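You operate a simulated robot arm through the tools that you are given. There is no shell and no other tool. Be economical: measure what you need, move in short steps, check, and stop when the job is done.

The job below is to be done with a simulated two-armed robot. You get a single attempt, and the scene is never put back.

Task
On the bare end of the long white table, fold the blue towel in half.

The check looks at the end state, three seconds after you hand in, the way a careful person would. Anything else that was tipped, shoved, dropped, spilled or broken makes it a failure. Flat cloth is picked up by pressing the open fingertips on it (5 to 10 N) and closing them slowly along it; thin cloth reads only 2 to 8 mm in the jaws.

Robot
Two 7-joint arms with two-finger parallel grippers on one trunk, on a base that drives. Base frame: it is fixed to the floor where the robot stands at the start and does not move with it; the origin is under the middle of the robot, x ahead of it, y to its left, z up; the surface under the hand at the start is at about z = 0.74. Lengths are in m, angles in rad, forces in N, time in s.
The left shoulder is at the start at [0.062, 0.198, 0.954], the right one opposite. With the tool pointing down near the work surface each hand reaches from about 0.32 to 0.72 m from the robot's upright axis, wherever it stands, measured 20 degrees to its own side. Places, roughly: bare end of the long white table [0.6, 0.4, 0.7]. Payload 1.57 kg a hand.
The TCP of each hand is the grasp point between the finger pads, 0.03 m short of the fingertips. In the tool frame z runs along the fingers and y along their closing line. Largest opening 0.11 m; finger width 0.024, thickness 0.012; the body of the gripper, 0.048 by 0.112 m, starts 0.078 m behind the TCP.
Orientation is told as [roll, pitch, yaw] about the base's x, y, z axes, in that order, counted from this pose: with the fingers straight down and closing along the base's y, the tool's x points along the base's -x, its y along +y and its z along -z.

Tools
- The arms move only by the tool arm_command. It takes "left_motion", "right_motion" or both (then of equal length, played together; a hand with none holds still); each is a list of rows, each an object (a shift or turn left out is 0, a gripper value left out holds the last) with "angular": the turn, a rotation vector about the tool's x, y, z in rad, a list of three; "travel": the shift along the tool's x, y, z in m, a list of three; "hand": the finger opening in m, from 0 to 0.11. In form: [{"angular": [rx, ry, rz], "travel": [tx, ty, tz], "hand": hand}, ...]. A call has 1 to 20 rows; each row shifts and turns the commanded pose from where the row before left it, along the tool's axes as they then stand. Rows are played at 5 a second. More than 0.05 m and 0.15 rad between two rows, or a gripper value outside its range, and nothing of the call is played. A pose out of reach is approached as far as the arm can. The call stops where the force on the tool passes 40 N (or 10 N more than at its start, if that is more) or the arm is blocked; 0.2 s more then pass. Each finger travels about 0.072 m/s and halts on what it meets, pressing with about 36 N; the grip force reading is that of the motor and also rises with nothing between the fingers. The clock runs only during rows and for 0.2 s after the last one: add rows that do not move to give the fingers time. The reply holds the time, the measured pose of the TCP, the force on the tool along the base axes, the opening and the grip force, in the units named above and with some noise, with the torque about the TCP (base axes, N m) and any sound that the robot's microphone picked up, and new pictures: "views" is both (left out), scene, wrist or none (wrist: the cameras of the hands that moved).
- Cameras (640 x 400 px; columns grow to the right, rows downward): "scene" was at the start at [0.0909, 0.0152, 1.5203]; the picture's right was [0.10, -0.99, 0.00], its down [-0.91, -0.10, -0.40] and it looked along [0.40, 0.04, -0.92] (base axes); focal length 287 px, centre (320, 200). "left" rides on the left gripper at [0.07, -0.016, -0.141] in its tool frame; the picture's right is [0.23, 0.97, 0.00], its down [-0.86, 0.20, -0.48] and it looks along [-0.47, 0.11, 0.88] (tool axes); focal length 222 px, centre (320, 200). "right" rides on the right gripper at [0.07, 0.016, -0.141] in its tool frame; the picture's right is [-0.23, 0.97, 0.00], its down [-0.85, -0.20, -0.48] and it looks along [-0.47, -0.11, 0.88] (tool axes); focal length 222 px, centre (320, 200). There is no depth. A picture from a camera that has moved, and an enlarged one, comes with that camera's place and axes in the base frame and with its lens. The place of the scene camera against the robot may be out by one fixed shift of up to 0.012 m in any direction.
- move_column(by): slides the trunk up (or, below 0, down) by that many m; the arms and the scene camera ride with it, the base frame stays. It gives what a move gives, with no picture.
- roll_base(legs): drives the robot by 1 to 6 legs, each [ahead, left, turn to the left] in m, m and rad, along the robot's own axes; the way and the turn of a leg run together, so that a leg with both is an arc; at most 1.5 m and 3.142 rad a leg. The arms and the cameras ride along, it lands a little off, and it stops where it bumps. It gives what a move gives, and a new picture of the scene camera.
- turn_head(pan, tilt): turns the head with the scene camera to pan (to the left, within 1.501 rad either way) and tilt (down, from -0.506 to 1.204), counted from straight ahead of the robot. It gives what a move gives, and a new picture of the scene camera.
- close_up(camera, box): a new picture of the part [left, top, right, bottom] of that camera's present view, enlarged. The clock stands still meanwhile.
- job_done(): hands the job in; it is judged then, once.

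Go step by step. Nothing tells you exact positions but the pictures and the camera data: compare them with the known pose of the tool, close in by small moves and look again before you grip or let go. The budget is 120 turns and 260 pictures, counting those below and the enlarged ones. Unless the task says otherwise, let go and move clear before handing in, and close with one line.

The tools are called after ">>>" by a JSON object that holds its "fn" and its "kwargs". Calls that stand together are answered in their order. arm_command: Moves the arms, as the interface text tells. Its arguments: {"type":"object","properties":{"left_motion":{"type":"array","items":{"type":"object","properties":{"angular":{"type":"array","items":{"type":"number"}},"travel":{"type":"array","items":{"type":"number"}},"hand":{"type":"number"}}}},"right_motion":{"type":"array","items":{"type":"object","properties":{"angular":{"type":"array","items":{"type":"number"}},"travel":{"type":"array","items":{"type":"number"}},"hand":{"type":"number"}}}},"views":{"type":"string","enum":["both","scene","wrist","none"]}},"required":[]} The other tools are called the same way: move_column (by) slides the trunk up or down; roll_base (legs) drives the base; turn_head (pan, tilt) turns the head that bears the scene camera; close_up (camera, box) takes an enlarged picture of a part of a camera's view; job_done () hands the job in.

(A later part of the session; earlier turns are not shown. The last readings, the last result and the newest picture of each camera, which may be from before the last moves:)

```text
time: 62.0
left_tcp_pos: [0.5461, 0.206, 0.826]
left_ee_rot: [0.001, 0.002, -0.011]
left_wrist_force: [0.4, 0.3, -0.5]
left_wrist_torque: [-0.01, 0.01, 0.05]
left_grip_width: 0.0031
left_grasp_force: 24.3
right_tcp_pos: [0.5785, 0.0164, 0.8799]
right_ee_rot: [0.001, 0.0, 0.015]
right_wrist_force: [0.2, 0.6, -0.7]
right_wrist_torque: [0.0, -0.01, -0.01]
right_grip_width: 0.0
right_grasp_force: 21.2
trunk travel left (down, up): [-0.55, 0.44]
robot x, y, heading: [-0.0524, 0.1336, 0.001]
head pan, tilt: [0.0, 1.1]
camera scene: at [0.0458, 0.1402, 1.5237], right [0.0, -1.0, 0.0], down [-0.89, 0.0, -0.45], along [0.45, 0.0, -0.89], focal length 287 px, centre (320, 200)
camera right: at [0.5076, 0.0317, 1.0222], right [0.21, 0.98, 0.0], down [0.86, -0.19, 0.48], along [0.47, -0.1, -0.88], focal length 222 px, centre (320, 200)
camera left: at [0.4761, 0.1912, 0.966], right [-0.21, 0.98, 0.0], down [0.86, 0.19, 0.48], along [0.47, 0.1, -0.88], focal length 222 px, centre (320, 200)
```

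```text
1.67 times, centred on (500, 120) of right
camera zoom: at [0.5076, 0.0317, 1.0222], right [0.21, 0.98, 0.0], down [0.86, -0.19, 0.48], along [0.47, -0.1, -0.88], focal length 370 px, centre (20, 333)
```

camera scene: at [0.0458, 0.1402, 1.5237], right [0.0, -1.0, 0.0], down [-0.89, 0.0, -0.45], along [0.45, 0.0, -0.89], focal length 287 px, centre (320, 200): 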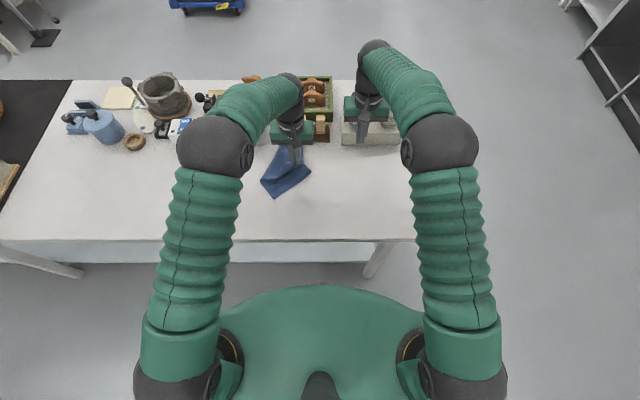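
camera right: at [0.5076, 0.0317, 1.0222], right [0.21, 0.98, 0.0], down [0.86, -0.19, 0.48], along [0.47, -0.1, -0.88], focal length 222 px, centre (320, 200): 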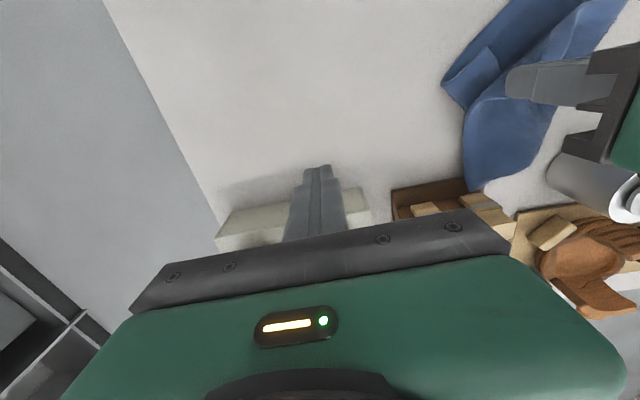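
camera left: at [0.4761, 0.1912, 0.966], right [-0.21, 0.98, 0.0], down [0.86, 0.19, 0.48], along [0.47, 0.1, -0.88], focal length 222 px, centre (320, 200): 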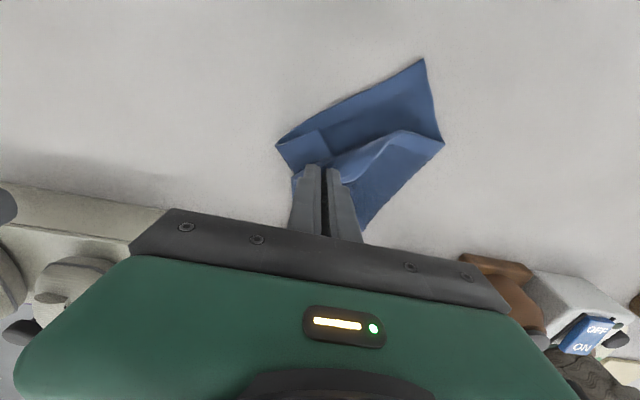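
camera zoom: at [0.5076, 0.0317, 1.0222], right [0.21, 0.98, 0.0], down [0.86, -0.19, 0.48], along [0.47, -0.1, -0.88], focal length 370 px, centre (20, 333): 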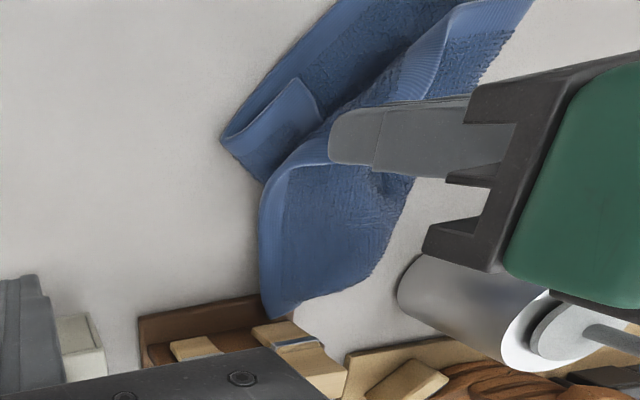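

I lift the towel by the held corner, away from the objects, so it hangs free, and park the right hand aside.

>>> {"fn": "arm_command", "kwargs": {"left_motion": [{"travel": [0.01, 0, -0.025]}, {"travel": [0.012, 0, -0.03]}, {"travel": [0.012, 0, -0.03]}, {"travel": [0.012, 0, -0.03]}, {"travel": [0.012, 0, -0.03]}, {"travel": [0.012, 0, -0.03]}, {"travel": [0.012, 0, -0.03]}, {"travel": [0, 0, -0.03]}, {}, {}, {}], "right_motion": [{"travel": [0.02, -0.03, -0.01]}, {"travel": [0.02, -0.03, -0.01]}, {"travel": [0.02, -0.03, -0.01]}, {"travel": [0.02, -0.03, -0.01]}, {"hand": 0.03}, {}, {}, {}, {}, {}, {}], "views": "both"}}

```text
time: 64.5
left_tcp_pos: [0.4612, 0.2081, 1.061]
left_ee_rot: [0.002, 0.003, -0.011]
left_wrist_force: [-0.2, -0.2, -0.6]
left_wrist_torque: [-0.01, -0.01, 0.06]
left_grip_width: 0.0032
left_grasp_force: 24.1
right_tcp_pos: [0.5005, -0.1075, 0.9188]
right_ee_rot: [0.001, 0.002, 0.015]
right_wrist_force: [0.8, -0.1, 0.0]
right_wrist_torque: [-0.03, 0.01, 0.0]
right_grip_width: 0.03
right_grasp_force: 0.1
trunk travel left (down, up): [-0.55, 0.44]
robot x, y, heading: [-0.0493, 0.1288, -0.002]
head pan, tilt: [0.0, 1.1]
camera scene: at [0.0456, 0.1394, 1.5237], right [0.0, -1.0, 0.0], down [-0.89, 0.0, -0.45], along [0.45, 0.0, -0.89], focal length 287 px, centre (320, 200)
camera right: at [0.4306, -0.0926, 1.0622], right [0.21, 0.98, 0.0], down [0.86, -0.19, 0.48], along [0.47, -0.1, -0.88], focal length 222 px, centre (320, 200)
camera left: at [0.3912, 0.1935, 1.2014], right [-0.21, 0.98, 0.0], down [0.86, 0.19, 0.48], along [0.47, 0.1, -0.88], focal length 222 px, centre (320, 200)
```

scene: 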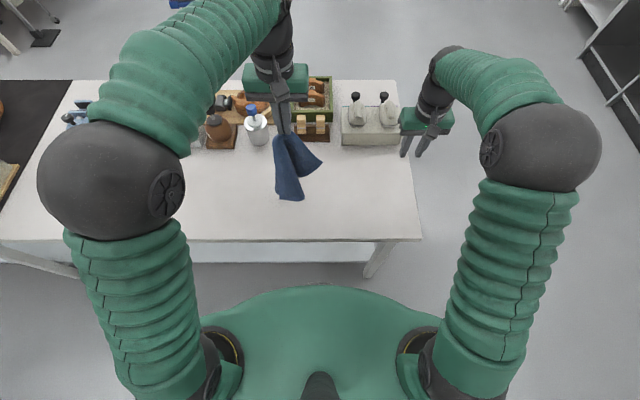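
right: 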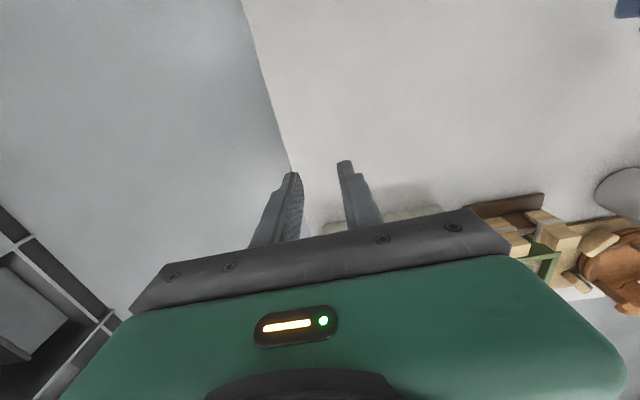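
left: 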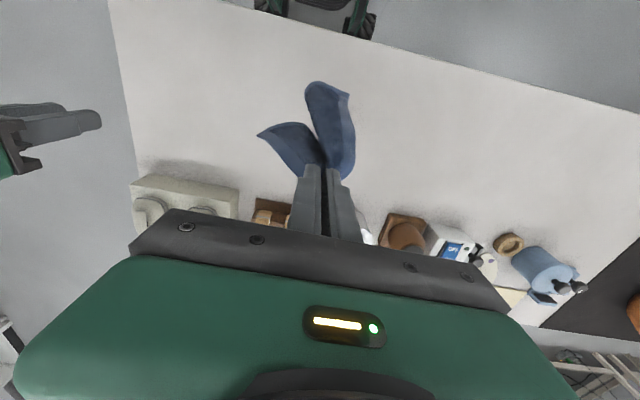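

Hanging free. I shift it right and lay it down along y with a sweeping arc so it straightens out.

>>> {"fn": "arm_command", "kwargs": {"left_motion": [{"travel": [0, -0.032, 0]}, {"travel": [0, -0.032, 0]}, {"travel": [0, -0.032, 0]}, {"travel": [0, -0.032, 0]}, {}, {}, {}, {}, {}], "views": "none"}}

>>> {"fn": "arm_command", "kwargs": {"left_motion": [{"travel": [0, 0.0249, 0.0011]}, {"travel": [0, 0.0246, 0.0032]}, {"travel": [0, 0.0243, 0.0054]}, {"travel": [0, 0.0237, 0.0075]}, {"travel": [0, 0.023, 0.0095]}, {"travel": [0, 0.0221, 0.0115]}, {"travel": [0, 0.021, 0.0133]}, {"travel": [0, 0.0197, 0.0152]}, {"travel": [0, 0.0183, 0.0168]}, {"travel": [0, 0.0168, 0.0183]}, {"travel": [0, 0.0152, 0.0197]}, {"travel": [0, 0.0133, 0.021]}, {"travel": [0, 0.0115, 0.0221]}, {"travel": [0, 0.0095, 0.023]}, {"travel": [0, 0.0075, 0.0237]}, {"travel": [0, 0.0054, 0.0243]}, {"travel": [0, 0.0032, 0.0246]}, {"travel": [0, 0.001, 0.01]}, {}], "views": "both"}}

```text
time: 66.5
left_tcp_pos: [0.462, 0.0775, 1.0618]
left_ee_rot: [0.003, 0.002, -0.011]
left_wrist_force: [0.2, -1.0, 0.0]
left_wrist_torque: [-0.03, 0.0, 0.01]
left_grip_width: 0.0029
left_grasp_force: 24.7
right_tcp_pos: [0.5009, -0.1075, 0.9199]
right_ee_rot: [0.001, 0.003, 0.016]
right_wrist_force: [0.2, 0.7, 0.7]
right_wrist_torque: [0.02, 0.0, 0.0]
right_grip_width: 0.0299
right_grasp_force: 0.1
trunk travel left (down, up): [-0.55, 0.44]
robot x, y, heading: [-0.0539, 0.1321, -0.002]
head pan, tilt: [0.0, 1.1]
```

```text
time: 70.5
left_tcp_pos: [0.4676, 0.3646, 0.7923]
left_ee_rot: [0.0, 0.001, -0.014]
left_wrist_force: [-0.6, -1.1, 2.7]
left_wrist_torque: [0.02, -0.05, 0.07]
left_grip_width: 0.0032
left_grasp_force: 24.0
right_tcp_pos: [0.4997, -0.1071, 0.9195]
right_ee_rot: [0.0, 0.0, 0.016]
right_wrist_force: [0.5, 0.1, -0.1]
right_wrist_torque: [0.01, -0.02, -0.04]
right_grip_width: 0.03
right_grasp_force: 0.0
trunk travel left (down, up): [-0.55, 0.44]
robot x, y, heading: [-0.0512, 0.137, -0.002]
head pan, tilt: [0.0, 1.1]
camera scene: at [0.0454, 0.1398, 1.5238], right [0.0, -1.0, 0.0], down [-0.89, 0.0, -0.45], along [0.45, 0.0, -0.89], focal length 287 px, centre (320, 200)
camera left: at [0.3969, 0.3502, 0.9318], right [-0.21, 0.98, 0.0], down [0.86, 0.19, 0.48], along [0.47, 0.1, -0.88], focal length 222 px, centre (320, 200)
```

scene: 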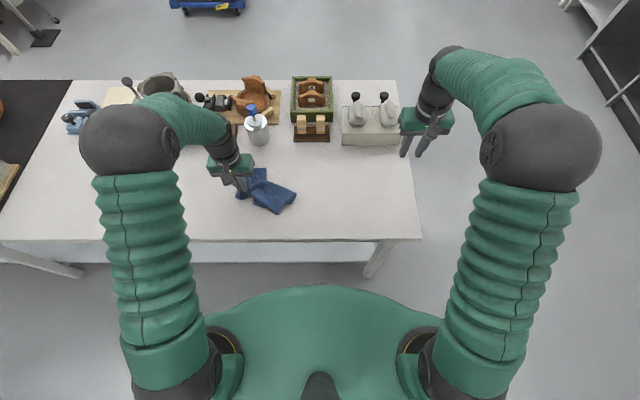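
left: 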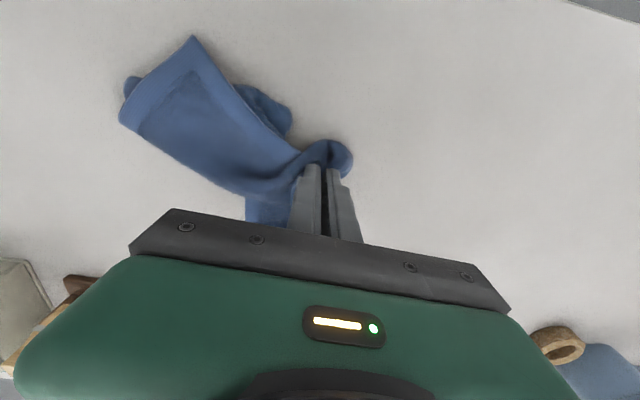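

>>> {"fn": "close_up", "kwargs": {"camera": "scene", "box": [210, 145, 330, 220]}}

>>> {"fn": "close_up", "kwargs": {"camera": "left", "box": [90, 20, 390, 240]}}

```text
5.33 times, centred on (270, 182) of scene
camera zoom: at [0.0454, 0.1398, 1.5238], right [0.0, -1.0, 0.0], down [-0.89, 0.0, -0.45], along [0.45, 0.0, -0.89], focal length 1530 px, centre (587, 293)
```

zoom: 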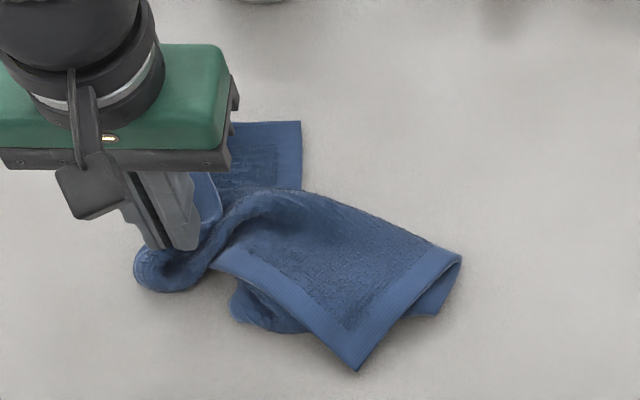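

```text
1.82 times, centred on (240, 130) of left
camera zoom: at [0.3969, 0.3502, 0.9318], right [-0.21, 0.98, 0.0], down [0.86, 0.19, 0.48], along [0.47, 0.1, -0.88], focal length 404 px, centre (466, 327)
```

zoom: 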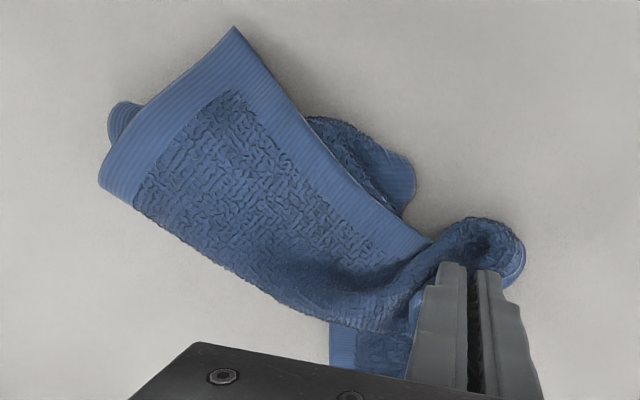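

The towel is partly folded over, with a clean free corner C1 at about (0.391, 0.268). I'll grab that corner with the right hand (turned 90° for clearance from the left), so the two hands hold one edge between them. First rotate and approach.

>>> {"fn": "arm_command", "kwargs": {"right_motion": [{"angular": [0, 0, -0.1414]}, {"angular": [0, 0, -0.1414]}, {"angular": [0, 0, -0.1414]}, {"angular": [0, 0, -0.1414]}, {"angular": [0, 0, -0.1414]}, {"angular": [0, 0, -0.1414]}, {"angular": [0, 0, -0.1414]}, {"angular": [0, 0, -0.1414]}, {"angular": [0, 0, -0.1414]}, {"angular": [0, 0, -0.1414]}, {"angular": [0, 0, -0.141]}, {"travel": [-0.04, 0.01, 0.005]}, {"travel": [-0.04, 0.01, 0.005]}, {"travel": [-0.04, 0.01, 0.005]}, {"travel": [-0.04, 0.01, 0.005]}, {"travel": [-0.04, 0.01, 0.005]}, {"travel": [-0.04, 0.01, 0.005]}, {"travel": [-0.04, 0.01, 0.01]}, {"travel": [-0.02, 0.01, 0.01]}, {}], "views": "both"}}

```text
time: 74.7
left_tcp_pos: [0.467, 0.3667, 0.791]
left_ee_rot: [0.001, 0.004, -0.013]
left_wrist_force: [-0.3, -0.6, 2.1]
left_wrist_torque: [0.0, -0.01, 0.06]
left_grip_width: 0.003
left_grasp_force: 24.2
right_tcp_pos: [0.418, 0.1963, 0.8699]
right_ee_rot: [0.002, 0.001, 1.571]
right_wrist_force: [-0.3, -0.2, 1.1]
right_wrist_torque: [0.0, -0.01, -0.02]
right_grip_width: 0.03
right_grasp_force: 0.1
trunk travel left (down, up): [-0.55, 0.44]
robot x, y, heading: [-0.0513, 0.1311, -0.002]
head pan, tilt: [0.0, 1.1]
camera scene: at [0.0452, 0.1411, 1.5238], right [0.0, -1.0, 0.0], down [-0.89, 0.0, -0.45], along [0.45, 0.0, -0.89], focal length 287 px, centre (320, 200)
camera right: at [0.4022, 0.1256, 1.0122], right [-0.97, 0.23, 0.0], down [0.2, 0.86, 0.48], along [0.11, 0.47, -0.88], focal length 222 px, centre (320, 200)
```

scene: 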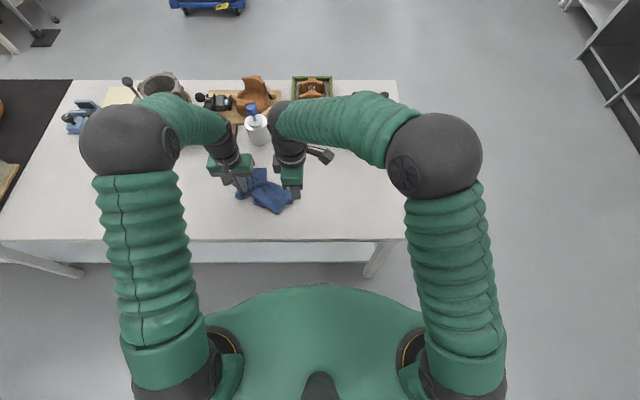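
right: 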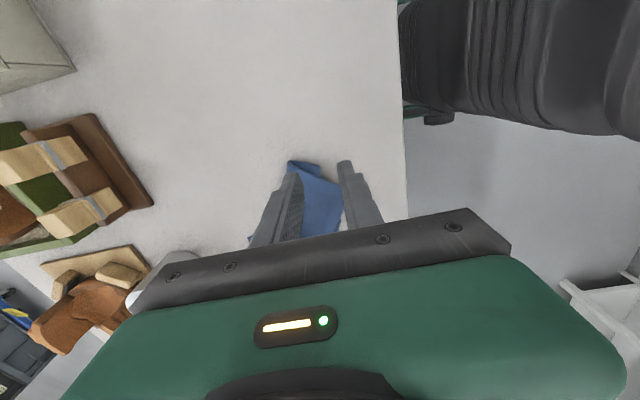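

I approach to y=0.25 and look at the corner.

>>> {"fn": "arm_command", "kwargs": {"right_motion": [{"travel": [-0.025, 0, 0.015]}, {"travel": [-0.025, 0, 0.02]}, {}], "views": "none"}}

>>> {"fn": "close_up", "kwargs": {"camera": "right", "box": [220, 90, 460, 250]}}

>>> {"fn": "close_up", "kwargs": {"camera": "scene", "box": [210, 145, 330, 220]}}

>>> {"fn": "close_up", "kwargs": {"camera": "left", "box": [90, 20, 390, 240]}}

```text
time: 75.5
left_tcp_pos: [0.466, 0.3662, 0.7922]
left_ee_rot: [0.002, 0.002, -0.011]
left_wrist_force: [-0.1, -0.3, 1.3]
left_wrist_torque: [0.01, -0.03, 0.04]
left_grip_width: 0.0029
left_grasp_force: 23.8
right_tcp_pos: [0.4195, 0.2464, 0.8361]
right_ee_rot: [0.001, 0.001, 1.571]
right_wrist_force: [0.5, -0.3, -0.5]
right_wrist_torque: [-0.02, 0.03, -0.03]
right_grip_width: 0.03
right_grasp_force: 0.1
trunk travel left (down, up): [-0.55, 0.44]
robot x, y, heading: [-0.0534, 0.1399, -0.001]
head pan, tilt: [0.0, 1.1]
```

```text
2.50 times, centred on (340, 170) of right
camera zoom: at [0.4031, 0.1763, 0.9787], right [-0.97, 0.23, 0.0], down [0.2, 0.86, 0.48], along [0.11, 0.47, -0.88], focal length 555 px, centre (270, 275)
```

zoom: 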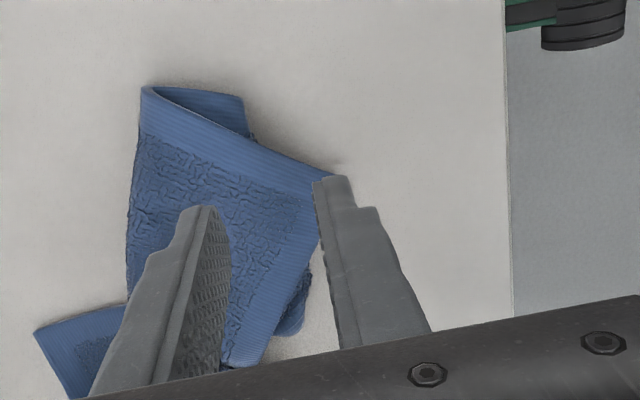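

```text
5.33 times, centred on (270, 182) of scene
camera zoom: at [0.045, 0.1416, 1.5238], right [0.0, -1.0, 0.0], down [-0.89, 0.0, -0.45], along [0.45, 0.0, -0.89], focal length 1530 px, centre (587, 293)
```

zoom: 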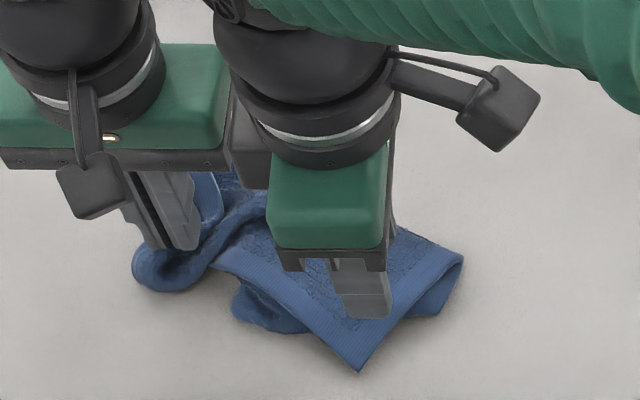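

```text
1.82 times, centred on (240, 130) of left
camera zoom: at [0.3967, 0.3509, 0.9318], right [-0.21, 0.98, 0.0], down [0.86, 0.19, 0.48], along [0.47, 0.1, -0.88], focal length 404 px, centre (466, 327)
```

zoom: 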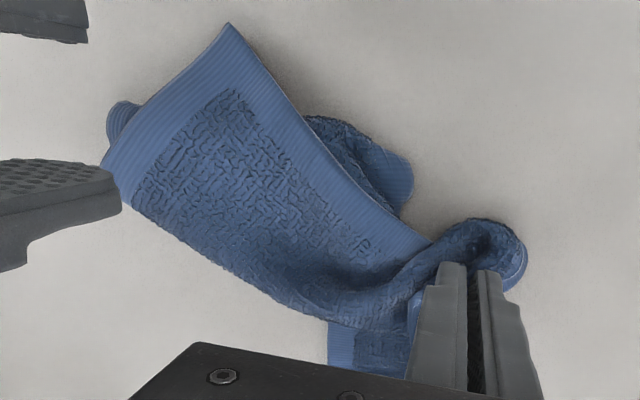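

C1 is at about (0.389, 0.259) by both wrist cameras. I position over it and descend to just above.

>>> {"fn": "arm_command", "kwargs": {"right_motion": [{"travel": [-0.0135, 0.007, 0], "hand": 0.026}, {"travel": [0, 0, 0.025]}, {"travel": [0, 0, 0.02]}, {}], "views": "none"}}

>>> {"fn": "close_up", "kwargs": {"camera": "right", "box": [220, 90, 460, 250]}}

```text
time: 76.5
left_tcp_pos: [0.4661, 0.3651, 0.7912]
left_ee_rot: [0.001, 0.001, -0.012]
left_wrist_force: [-0.3, 0.1, 2.1]
left_wrist_torque: [0.02, 0.01, 0.07]
left_grip_width: 0.0032
left_grasp_force: 24.2
right_tcp_pos: [0.4115, 0.2592, 0.7899]
right_ee_rot: [0.001, 0.001, 1.571]
right_wrist_force: [-0.5, -0.1, 0.3]
right_wrist_torque: [0.0, 0.03, 0.0]
right_grip_width: 0.0259
right_grasp_force: 0.1
trunk travel left (down, up): [-0.55, 0.44]
robot x, y, heading: [-0.0507, 0.1341, -0.001]
head pan, tilt: [0.0, 1.1]
```

```text
2.50 times, centred on (340, 170) of right
camera zoom: at [0.3959, 0.1895, 0.9318], right [-0.97, 0.23, 0.0], down [0.2, 0.86, 0.48], along [0.11, 0.47, -0.88], focal length 555 px, centre (270, 275)
```

zoom: 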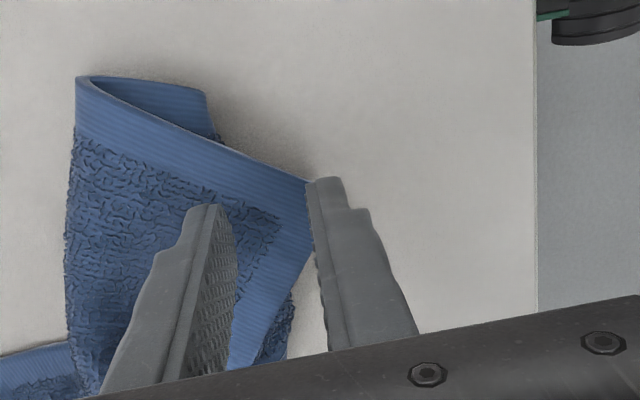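

The outer finger is just off the corner tip (tip ≈(0.397,0.255)). I shift 1.2 cm in and press down gently.

>>> {"fn": "arm_command", "kwargs": {"right_motion": [{"travel": [0.003, -0.012, 0]}, {"travel": [0, 0, 0.004]}, {"travel": [0, 0, 0.004]}, {"travel": [0, 0, 0.003]}, {"travel": [0, 0, 0.003]}, {}, {}], "views": "none"}}

>>> {"fn": "close_up", "kwargs": {"camera": "right", "box": [220, 90, 460, 250]}}

```text
time: 78.0
left_tcp_pos: [0.4649, 0.3659, 0.7916]
left_ee_rot: [0.001, 0.0, -0.015]
left_wrist_force: [-0.4, 0.5, 1.2]
left_wrist_torque: [0.0, -0.04, 0.08]
left_grip_width: 0.0031
left_grasp_force: 24.3
right_tcp_pos: [0.4229, 0.2574, 0.7763]
right_ee_rot: [-0.002, -0.002, 1.571]
right_wrist_force: [1.7, -0.6, 19.2]
right_wrist_torque: [0.0, -0.4, 0.04]
right_grip_width: 0.0272
right_grasp_force: 0.5
trunk travel left (down, up): [-0.55, 0.44]
robot x, y, heading: [-0.0516, 0.1321, 0.001]
head pan, tilt: [0.0, 1.1]
```

```text
2.50 times, centred on (340, 170) of right
camera zoom: at [0.4069, 0.187, 0.9193], right [-0.97, 0.23, 0.0], down [0.2, 0.85, 0.48], along [0.11, 0.47, -0.88], focal length 555 px, centre (270, 275)
```

zoom: 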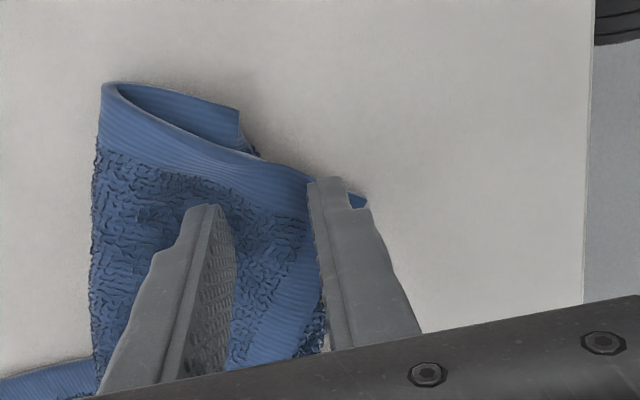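

Good placement but 19 N; I back off 2.5 mm and close slowly.

>>> {"fn": "arm_command", "kwargs": {"right_motion": [{"travel": [0, 0, -0.0025]}, {}, {"hand": 0.024}, {"hand": 0.022}, {"hand": 0.02}, {"hand": 0.018}, {"hand": 0.016}, {"hand": 0.014}, {"hand": 0.012}, {"hand": 0.01}, {"hand": 0.008}, {"hand": 0.006}, {"hand": 0.004}, {"hand": 0.002}, {"hand": 0.0}, {}, {}], "views": "none"}}

>>> {"fn": "close_up", "kwargs": {"camera": "right", "box": [220, 90, 460, 250]}}

```text
time: 81.7
left_tcp_pos: [0.4657, 0.3661, 0.7921]
left_ee_rot: [-0.002, 0.001, -0.014]
left_wrist_force: [-0.2, -0.9, 1.4]
left_wrist_torque: [-0.03, -0.03, 0.07]
left_grip_width: 0.0031
left_grasp_force: 23.8
right_tcp_pos: [0.4235, 0.2549, 0.7791]
right_ee_rot: [0.001, 0.001, 1.572]
right_wrist_force: [2.9, 0.9, 9.7]
right_wrist_torque: [-0.02, -0.16, -0.02]
right_grip_width: 0.0069
right_grasp_force: 26.5
trunk travel left (down, up): [-0.55, 0.44]
robot x, y, heading: [-0.0516, 0.1304, 0.001]
head pan, tilt: [0.0, 1.1]
```

```text
2.50 times, centred on (340, 170) of right
camera zoom: at [0.4073, 0.1864, 0.9207], right [-0.97, 0.23, 0.0], down [0.2, 0.86, 0.48], along [0.11, 0.47, -0.88], focal length 555 px, centre (270, 275)
```

zoom: 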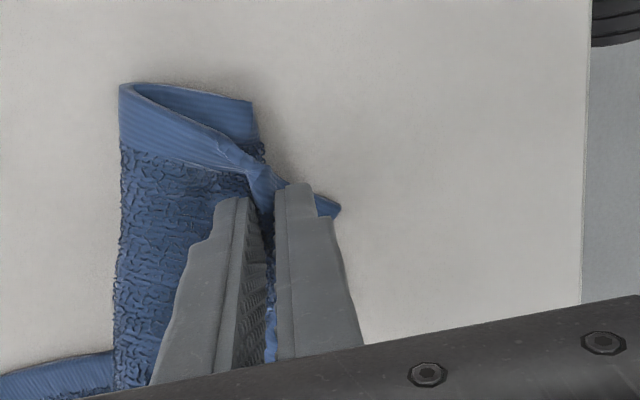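

Gripped (6.9 mm). I lift both hands together, gently spreading them.

>>> {"fn": "arm_command", "kwargs": {"left_motion": [{"travel": [0, 0, -0.03]}, {"travel": [0, 0, -0.03]}, {"travel": [0, 0, -0.03]}, {"travel": [0, 0, -0.03]}, {"travel": [0, 0, -0.03]}, {"travel": [0, 0, -0.03]}, {"travel": [0, 0, -0.03]}, {"travel": [0, 0, -0.03]}, {"travel": [0, 0, -0.02]}, {}, {}], "right_motion": [{"travel": [0.004, 0, -0.03]}, {"travel": [0.004, 0, -0.03]}, {"travel": [0.004, 0, -0.03]}, {"travel": [0.004, 0, -0.03]}, {"travel": [0.004, 0, -0.03]}, {"travel": [0.004, 0, -0.03]}, {"travel": [0.004, 0, -0.03]}, {"travel": [0.004, 0, -0.03]}, {"travel": [0.004, 0, -0.03]}, {}, {}], "views": "both"}}

```text
time: 84.0
left_tcp_pos: [0.4669, 0.3663, 1.0516]
left_ee_rot: [-0.001, 0.002, -0.013]
left_wrist_force: [0.3, 0.2, 0.1]
left_wrist_torque: [-0.01, 0.0, 0.07]
left_grip_width: 0.003
left_grasp_force: 24.4
right_tcp_pos: [0.4243, 0.22, 1.0466]
right_ee_rot: [0.001, 0.002, 1.571]
right_wrist_force: [0.0, -0.1, 0.4]
right_wrist_torque: [0.01, 0.01, 0.01]
right_grip_width: 0.0066
right_grasp_force: 26.1
trunk travel left (down, up): [-0.55, 0.44]
robot x, y, heading: [-0.0491, 0.1377, 0.001]
head pan, tilt: [0.0, 1.1]
camera scene: at [0.0451, 0.1418, 1.5238], right [0.0, -1.0, 0.0], down [-0.89, 0.0, -0.45], along [0.45, 0.0, -0.89], focal length 287 px, centre (320, 200)
camera right: at [0.4089, 0.1493, 1.1894], right [-0.97, 0.23, 0.0], down [0.2, 0.86, 0.48], along [0.11, 0.47, -0.88], focal length 222 px, centre (320, 200)
camera left: at [0.3973, 0.3505, 1.1923], right [-0.21, 0.98, 0.0], down [0.86, 0.19, 0.48], along [0.47, 0.1, -0.88], focal length 222 px, centre (320, 200)
```

scene: 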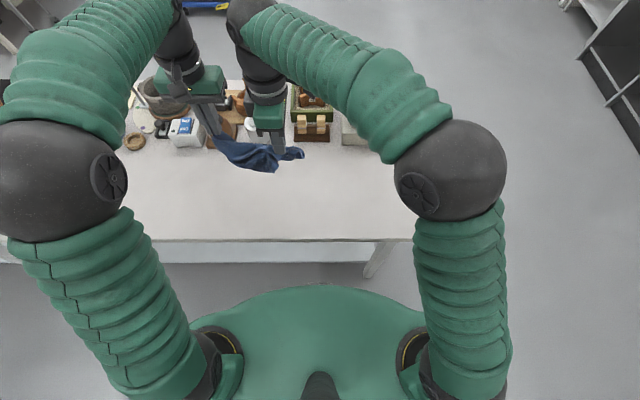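
right: 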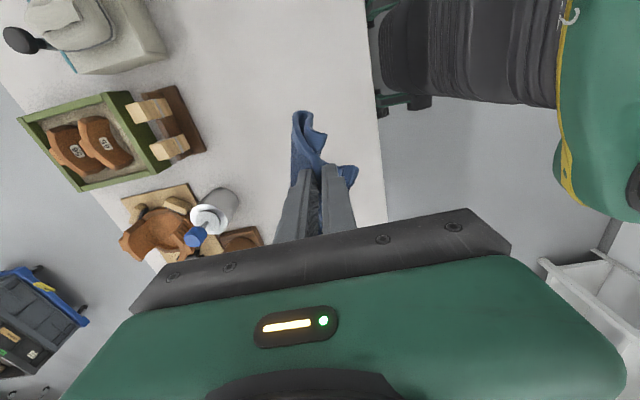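
left: 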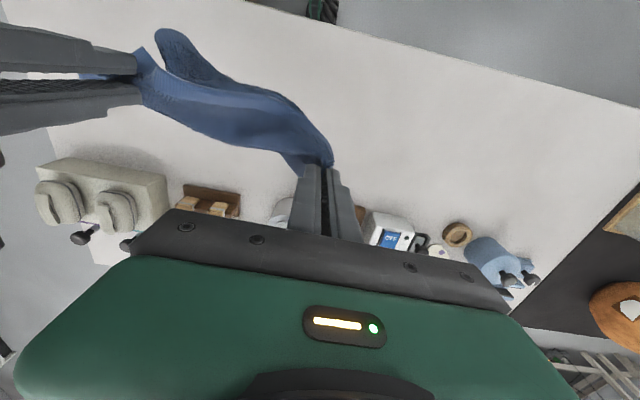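

Spreading the hands to straighten the held edge, watching the tension.

>>> {"fn": "arm_command", "kwargs": {"left_motion": [{"travel": [0.008, 0, 0]}, {"travel": [0.008, 0, 0]}, {"travel": [0.008, 0, 0]}, {"travel": [0.008, 0, 0]}, {"travel": [0.008, 0, 0]}, {}], "right_motion": [{"travel": [0.008, 0, 0]}, {"travel": [0.008, 0, 0]}, {"travel": [0.008, 0, 0]}, {"travel": [0.008, 0, 0]}, {"travel": [0.008, 0, 0]}, {}], "views": "wrist"}}

```text
time: 85.5
left_tcp_pos: [0.4251, 0.3668, 1.0517]
left_ee_rot: [-0.001, 0.001, -0.014]
left_wrist_force: [0.5, 0.5, -0.3]
left_wrist_torque: [-0.03, 0.04, 0.07]
left_grip_width: 0.0031
left_grasp_force: 24.1
right_tcp_pos: [0.4245, 0.1805, 1.0474]
right_ee_rot: [0.002, 0.001, 1.571]
right_wrist_force: [0.3, 0.4, 0.3]
right_wrist_torque: [0.07, 0.02, 0.01]
right_grip_width: 0.0063
right_grasp_force: 26.2
trunk travel left (down, up): [-0.55, 0.44]
robot x, y, heading: [-0.0541, 0.1331, 0.004]
head pan, tilt: [0.0, 1.1]
camera right: at [0.4086, 0.1101, 1.1903], right [-0.97, 0.23, 0.0], down [0.2, 0.86, 0.48], along [0.11, 0.47, -0.88], focal length 222 px, centre (320, 200)
camera left: at [0.3565, 0.3511, 1.192], right [-0.21, 0.98, 0.0], down [0.86, 0.19, 0.48], along [0.47, 0.1, -0.88], focal length 222 px, centre (320, 200)
```

right: 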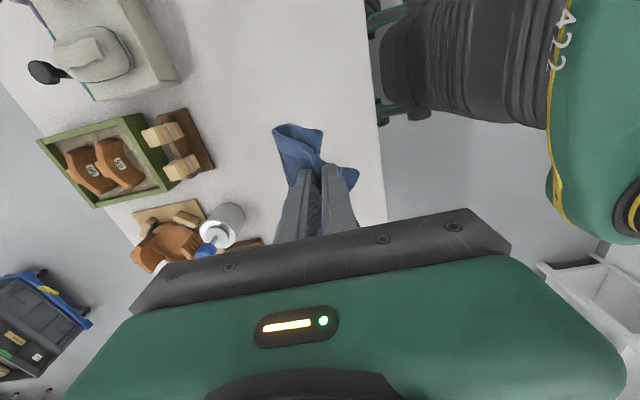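
left: 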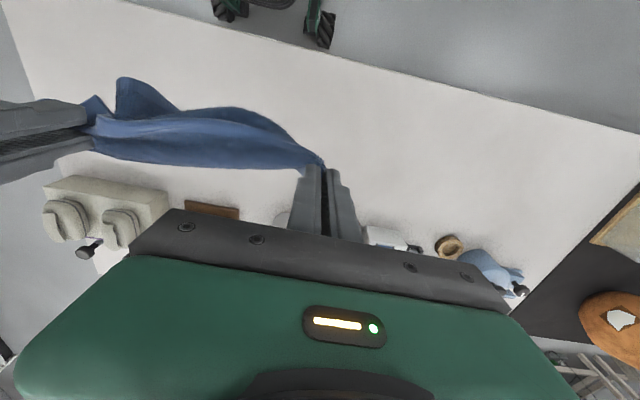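

No tension yet at 0.186 m. Spreading a bit more.

>>> {"fn": "arm_command", "kwargs": {"right_motion": [{"travel": [0.006, 0, 0]}, {"travel": [0.006, 0, 0]}, {"travel": [0.006, 0, 0]}, {}], "views": "none"}}

>>> {"fn": "close_up", "kwargs": {"camera": "left", "box": [20, 40, 360, 220]}}

>>> {"fn": "close_up", "kwargs": {"camera": "scene", "box": [180, 90, 340, 190]}}

```text
time: 86.5
left_tcp_pos: [0.426, 0.3656, 1.0523]
left_ee_rot: [0.0, 0.003, -0.014]
left_wrist_force: [0.4, -9.7, -0.9]
left_wrist_torque: [-0.32, -0.03, 0.06]
left_grip_width: 0.0032
left_grasp_force: 24.4
right_tcp_pos: [0.425, 0.1631, 1.0478]
right_ee_rot: [0.002, 0.002, 1.572]
right_wrist_force: [-0.5, 9.9, 1.0]
right_wrist_torque: [0.33, -0.03, 0.07]
right_grip_width: 0.0064
right_grasp_force: 25.8
trunk travel left (down, up): [-0.55, 0.44]
robot x, y, heading: [-0.0505, 0.1345, 0.001]
head pan, tilt: [0.0, 1.1]
```

```text
1.88 times, centred on (190, 130) of left
camera zoom: at [0.3563, 0.3506, 1.1921], right [-0.21, 0.98, 0.0], down [0.86, 0.19, 0.48], along [0.47, 0.1, -0.88], focal length 418 px, centre (565, 332)
```

zoom: 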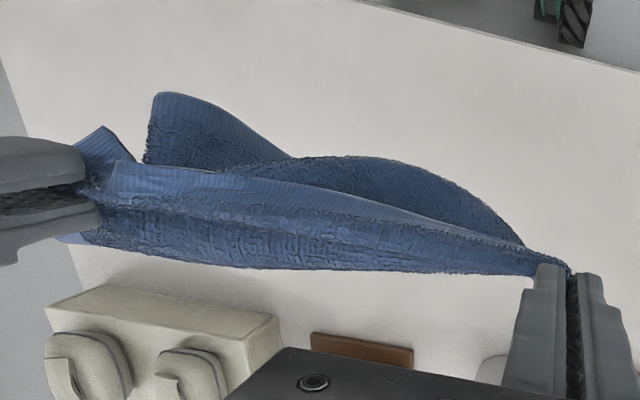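

```text
4.00 times, centred on (260, 140) of scene
camera zoom: at [0.045, 0.1415, 1.5238], right [0.0, -1.0, 0.0], down [-0.89, 0.0, -0.45], along [0.45, 0.0, -0.89], focal length 1147 px, centre (560, 440)
```

zoom: 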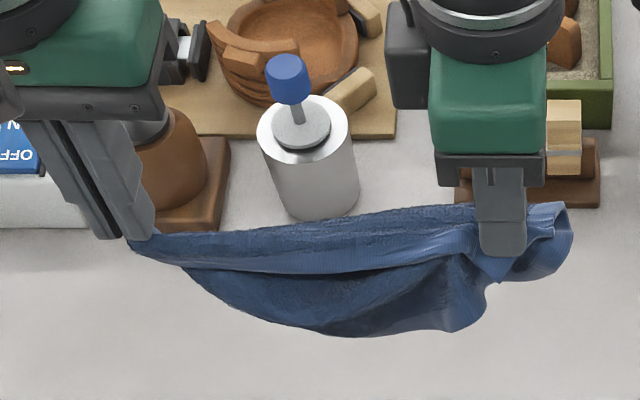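

Taut at 0.20 m: they hold the long (0.24 m) edge and the towel hangs as a curtain. I slacken slightly and begin turning the left hand so both pinches face the same way (body side away from me).

>>> {"fn": "arm_command", "kwargs": {"left_motion": [{}, {"angular": [0, 0, -0.14]}, {"angular": [0, 0, -0.14]}, {"angular": [0, 0, -0.14]}, {"angular": [0, 0, -0.14]}, {"angular": [0, 0, -0.14]}, {}], "right_motion": [{"travel": [-0.005, 0, 0]}, {}, {}, {}, {}, {}, {}], "views": "wrist"}}

```text
time: 88.0
left_tcp_pos: [0.4261, 0.3668, 1.0526]
left_ee_rot: [0.001, 0.002, 0.688]
left_wrist_force: [-0.1, -4.8, 1.0]
left_wrist_torque: [-0.13, 0.04, -0.01]
left_grip_width: 0.003
left_grasp_force: 23.9
right_tcp_pos: [0.424, 0.168, 1.0483]
right_ee_rot: [-0.002, 0.0, 1.568]
right_wrist_force: [0.0, 4.5, 0.0]
right_wrist_torque: [0.15, 0.02, 0.03]
right_grip_width: 0.0066
right_grasp_force: 26.1
trunk travel left (down, up): [-0.55, 0.44]
robot x, y, heading: [-0.0507, 0.134, 0.004]
head pan, tilt: [0.0, 1.1]
camera right: at [0.4086, 0.0981, 1.1901], right [-0.97, 0.23, 0.0], down [0.2, 0.86, 0.48], along [0.11, 0.47, -0.88], focal length 222 px, centre (320, 200)
camera left: at [0.3831, 0.3096, 1.1919], right [-0.79, 0.61, 0.0], down [0.53, 0.7, 0.48], along [0.29, 0.38, -0.88], focal length 222 px, centre (320, 200)
```

right: 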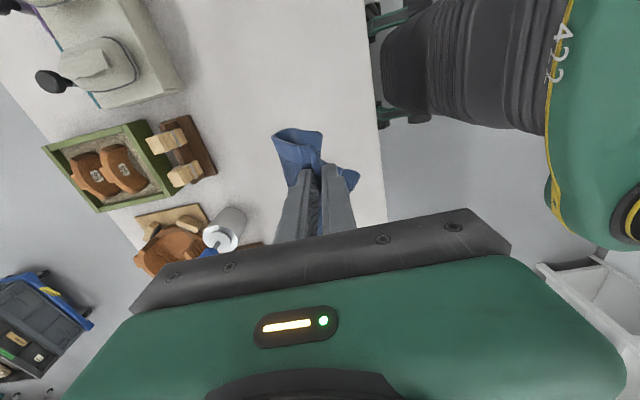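
left: 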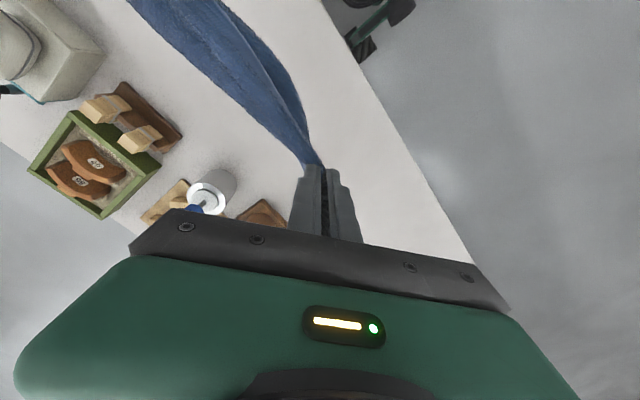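

Works. Turning left further and right a little.

>>> {"fn": "arm_command", "kwargs": {"left_motion": [{"angular": [0, 0, -0.12]}, {"angular": [0, 0, -0.12]}, {"angular": [0, 0, -0.12]}, {"angular": [0, 0, -0.12]}, {}], "right_motion": [{"angular": [0, 0, -0.1]}, {"angular": [0, 0, -0.1]}, {"angular": [0, 0, -0.1]}, {}, {}], "views": "none"}}

>>> {"fn": "close_up", "kwargs": {"camera": "scene", "box": [180, 90, 340, 190]}}

>>> {"fn": "close_up", "kwargs": {"camera": "left", "box": [120, 0, 440, 200]}}

```text
time: 89.2
left_tcp_pos: [0.4266, 0.3668, 1.0515]
left_ee_rot: [0.001, 0.0, 1.169]
left_wrist_force: [0.1, -3.0, 0.2]
left_wrist_torque: [-0.07, -0.01, -0.08]
left_grip_width: 0.0032
left_grasp_force: 24.3
right_tcp_pos: [0.4252, 0.169, 1.0474]
right_ee_rot: [0.003, 0.0, 1.872]
right_wrist_force: [0.4, 2.8, -1.0]
right_wrist_torque: [0.11, 0.0, -0.09]
right_grip_width: 0.0063
right_grasp_force: 26.2
trunk travel left (down, up): [-0.55, 0.44]
robot x, y, heading: [-0.0506, 0.1326, 0.001]
head pan, tilt: [0.0, 1.1]
```

```text
4.00 times, centred on (260, 140) of scene
camera zoom: at [0.0449, 0.1414, 1.5238], right [0.0, -1.0, 0.0], down [-0.89, 0.0, -0.45], along [0.45, 0.0, -0.89], focal length 1147 px, centre (560, 440)
```

zoom: 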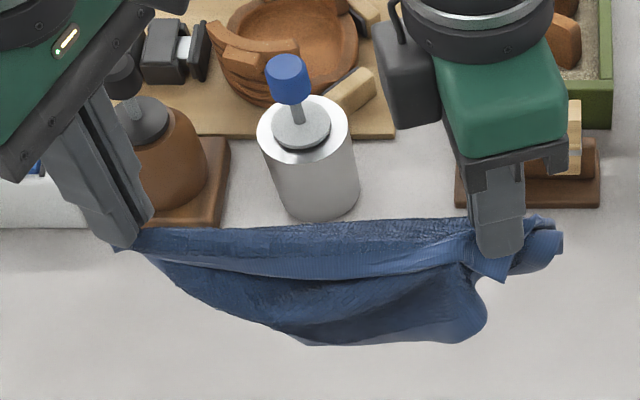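

```text
2.00 times, centred on (280, 100) of left
camera zoom: at [0.4146, 0.2962, 1.1918], right [-0.99, 0.17, 0.0], down [0.15, 0.86, 0.48], along [0.08, 0.47, -0.88], focal length 444 px, centre (400, 400)
```

zoom: 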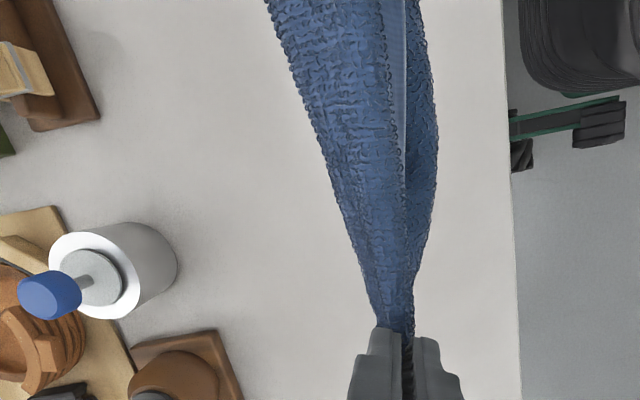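

The hem flap droops toward me and the body hangs on the far side, as wanted. Plan: lay the lower half from near to far, then bring the held edge back toward me over it — no hem flip needed. First lower 7 cm and shift 2.5 cm toward me.

>>> {"fn": "arm_command", "kwargs": {"left_motion": [{"travel": [0.0033, 0.0077, 0.0233]}, {"travel": [0.0033, 0.0077, 0.0233]}, {"travel": [0.0033, 0.0077, 0.0233]}, {}, {}, {}], "right_motion": [{"travel": [-0.0025, 0.008, 0.0233]}, {"travel": [-0.0025, 0.008, 0.0233]}, {"travel": [-0.0025, 0.008, 0.0233]}, {}, {}, {}], "views": "both"}}

>>> {"fn": "close_up", "kwargs": {"camera": "scene", "box": [180, 100, 340, 200]}}

```text
time: 90.7
left_tcp_pos: [0.4032, 0.3674, 0.9817]
left_ee_rot: [0.002, 0.0, 1.168]
left_wrist_force: [-0.4, -3.8, 0.1]
left_wrist_torque: [-0.1, 0.01, -0.09]
left_grip_width: 0.003
left_grasp_force: 24.2
right_tcp_pos: [0.4, 0.1664, 0.9776]
right_ee_rot: [0.001, -0.001, 1.871]
right_wrist_force: [0.1, 3.4, 0.7]
right_wrist_torque: [0.11, 0.02, -0.06]
right_grip_width: 0.006
right_grasp_force: 26.0
trunk travel left (down, up): [-0.55, 0.44]
robot x, y, heading: [-0.0516, 0.1328, -0.005]
head pan, tilt: [0.0, 1.1]
camera scene: at [0.0449, 0.1414, 1.5238], right [0.0, -1.0, 0.0], down [-0.89, 0.0, -0.45], along [0.45, 0.0, -0.89], focal length 287 px, centre (320, 200)
camera right: at [0.4049, 0.096, 1.119], right [-1.0, -0.07, 0.0], down [-0.06, 0.88, 0.48], along [-0.03, 0.48, -0.88], focal length 222 px, centre (320, 200)
camera left: at [0.3896, 0.2973, 1.1212], right [-0.98, 0.17, 0.0], down [0.15, 0.86, 0.48], along [0.08, 0.47, -0.88], focal length 222 px, centre (320, 200)
```

scene: 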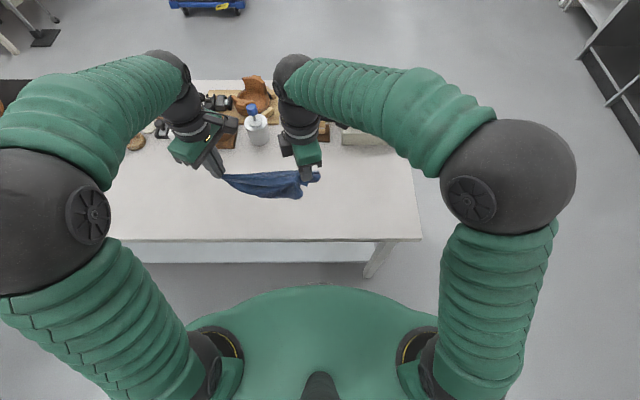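
right: 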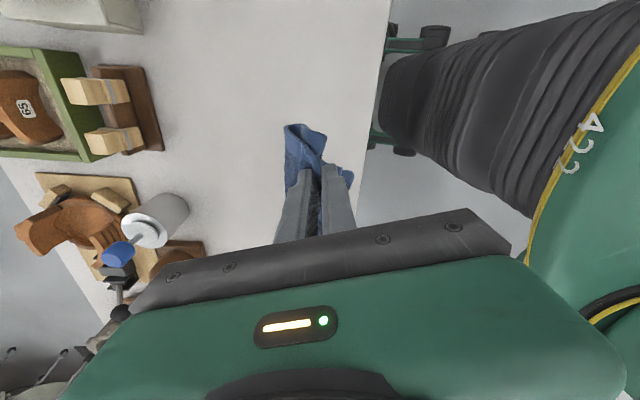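
left: 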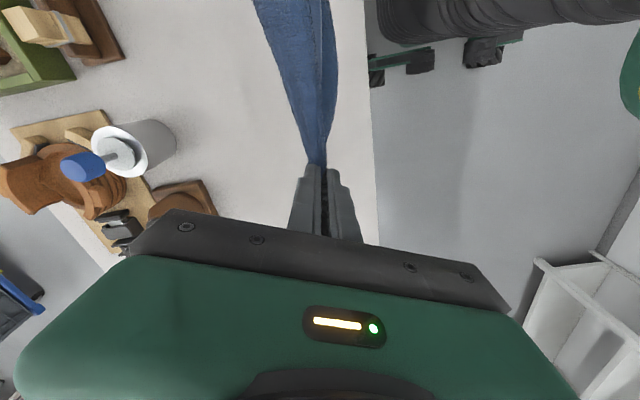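

```text
4.00 times, centred on (260, 150) of scene
camera zoom: at [0.0449, 0.1414, 1.5238], right [0.0, -1.0, 0.0], down [-0.89, 0.0, -0.45], along [0.45, 0.0, -0.89], focal length 1147 px, centre (560, 400)
```

zoom: 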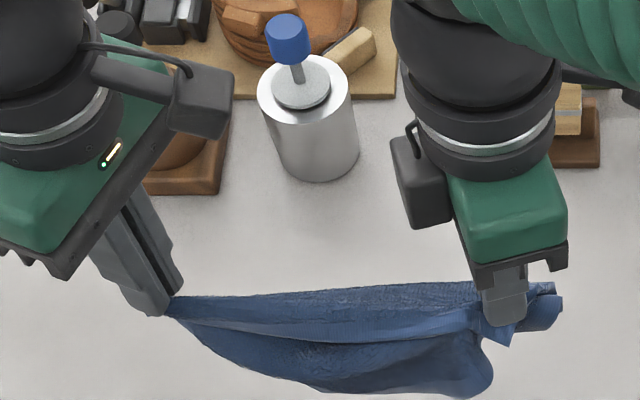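

The curtain's lower corners curl a little. I'll back the base 5 cm (so there's room), then lay the towel fully toward the far side with a slight drag to straighten it before folding back.

>>> {"fn": "roll_base", "kwargs": {"legs": [[-0.05, 0, 0]]}}

```text
time: 91.6
left_tcp_pos: [0.3524, 0.3679, 0.9795]
left_ee_rot: [0.003, 0.002, 1.164]
left_wrist_force: [0.2, -3.2, 0.0]
left_wrist_torque: [-0.14, -0.02, -0.07]
left_grip_width: 0.0031
left_grasp_force: 24.2
right_tcp_pos: [0.3523, 0.1677, 0.9753]
right_ee_rot: [0.004, 0.001, 1.872]
right_wrist_force: [-0.9, 3.4, 0.3]
right_wrist_torque: [0.11, 0.01, -0.07]
right_grip_width: 0.0061
right_grasp_force: 25.8
trunk travel left (down, up): [-0.55, 0.44]
robot x, y, heading: [-0.1044, 0.1336, 0.0]
head pan, tilt: [0.0, 1.1]
camera scene: at [-0.0008, 0.1416, 1.5234], right [0.0, -1.0, 0.0], down [-0.89, 0.0, -0.45], along [0.45, 0.0, -0.89], focal length 287 px, centre (320, 200)
```

scene: 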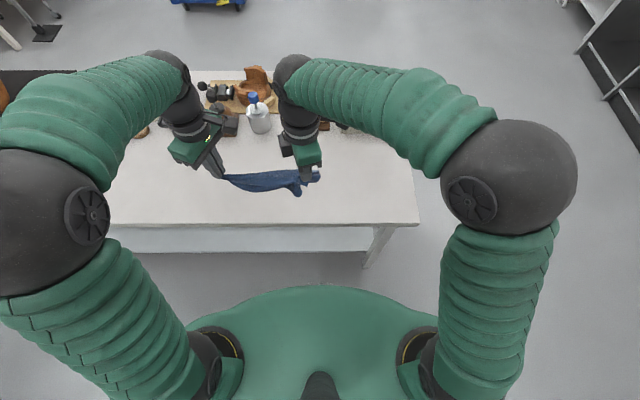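

Laying the towel down toward the far side along an arc about its lower edge.

>>> {"fn": "arm_command", "kwargs": {"left_motion": [{"travel": [0, 0, 0.02]}, {}, {"travel": [-0.011, -0.0259, 0.0022]}, {"travel": [-0.0108, -0.0253, 0.0066]}, {"travel": [-0.0102, -0.024, 0.0108]}, {"travel": [-0.0094, -0.0222, 0.0148]}, {"travel": [-0.0084, -0.0198, 0.0183]}, {"travel": [-0.0072, -0.0168, 0.0215]}, {"travel": [-0.0058, -0.0136, 0.0241]}, {"travel": [-0.0042, -0.0099, 0.0261]}, {"travel": [-0.0026, -0.0061, 0.0275]}, {"travel": [-0.0009, -0.002, 0.02]}, {}], "right_motion": [{"travel": [0, 0, 0.02]}, {}, {"travel": [0.0084, -0.0269, 0.0022]}, {"travel": [0.0082, -0.0263, 0.0066]}, {"travel": [0.0078, -0.0249, 0.0108]}, {"travel": [0.0072, -0.023, 0.0148]}, {"travel": [0.0064, -0.0205, 0.0183]}, {"travel": [0.0054, -0.0175, 0.0215]}, {"travel": [0.0044, -0.0141, 0.0241]}, {"travel": [0.0032, -0.0103, 0.0261]}, {"travel": [0.002, -0.0063, 0.0275]}, {"travel": [0.0007, -0.0021, 0.016]}, {}], "views": "both"}}

>>> {"fn": "close_up", "kwargs": {"camera": "scene", "box": [180, 110, 340, 210]}}

```text
time: 94.4
left_tcp_pos: [0.5289, 0.3672, 0.7888]
left_ee_rot: [-0.001, -0.002, 1.168]
left_wrist_force: [-0.3, -3.8, 1.9]
left_wrist_torque: [-0.15, 0.01, -0.04]
left_grip_width: 0.0032
left_grasp_force: 24.4
right_tcp_pos: [0.5278, 0.1669, 0.79]
right_ee_rot: [-0.002, 0.001, 1.872]
right_wrist_force: [-0.5, 4.1, 1.7]
right_wrist_torque: [0.13, -0.02, -0.05]
right_grip_width: 0.006
right_grasp_force: 26.0
trunk travel left (down, up): [-0.55, 0.44]
robot x, y, heading: [-0.0977, 0.1329, 0.001]
head pan, tilt: [0.0, 1.1]
camera scene: at [-0.0044, 0.1414, 1.5238], right [0.0, -1.0, 0.0], down [-0.89, 0.0, -0.45], along [0.45, 0.0, -0.89], focal length 287 px, centre (320, 200)
camera right: at [0.5328, 0.0958, 0.9327], right [-1.0, -0.07, 0.0], down [-0.06, 0.88, 0.48], along [-0.03, 0.48, -0.88], focal length 222 px, centre (320, 200)
camera left: at [0.5162, 0.2972, 0.9295], right [-0.98, 0.17, 0.0], down [0.15, 0.86, 0.48], along [0.08, 0.47, -0.88], focal length 222 px, centre (320, 200)
```

scene: 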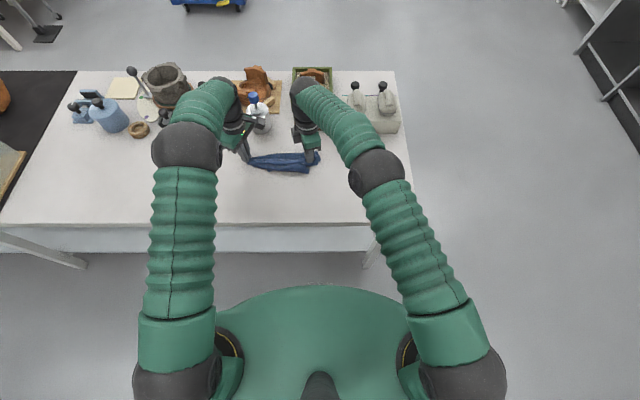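
right: 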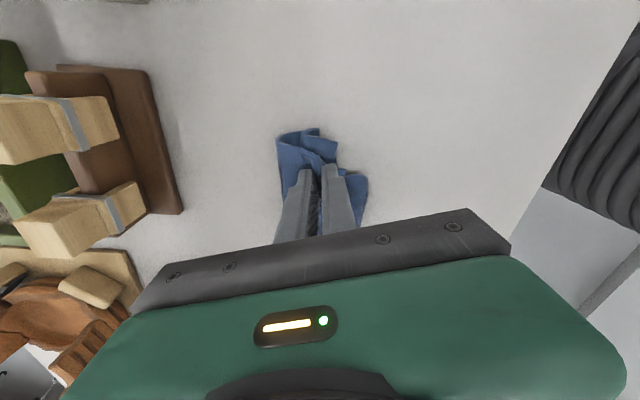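
left: 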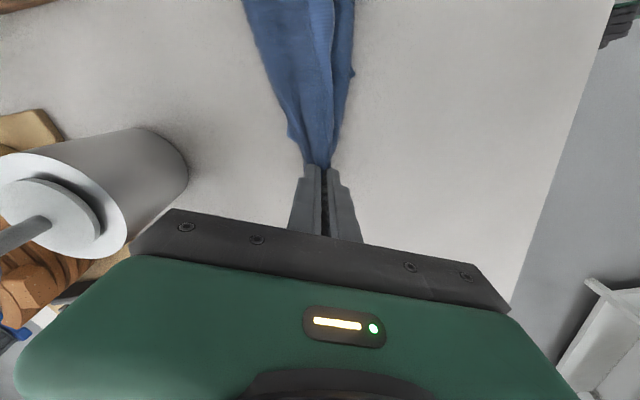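

```text
4.00 times, centred on (260, 160) of scene
camera zoom: at [-0.0044, 0.1414, 1.5238], right [0.0, -1.0, 0.0], down [-0.89, 0.0, -0.45], along [0.45, 0.0, -0.89], focal length 1147 px, centre (560, 360)
```

zoom: 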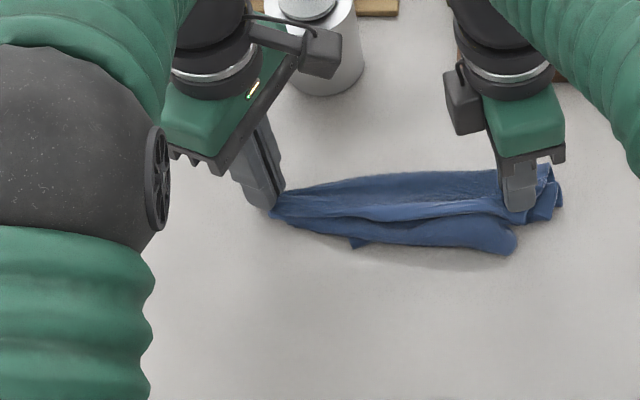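

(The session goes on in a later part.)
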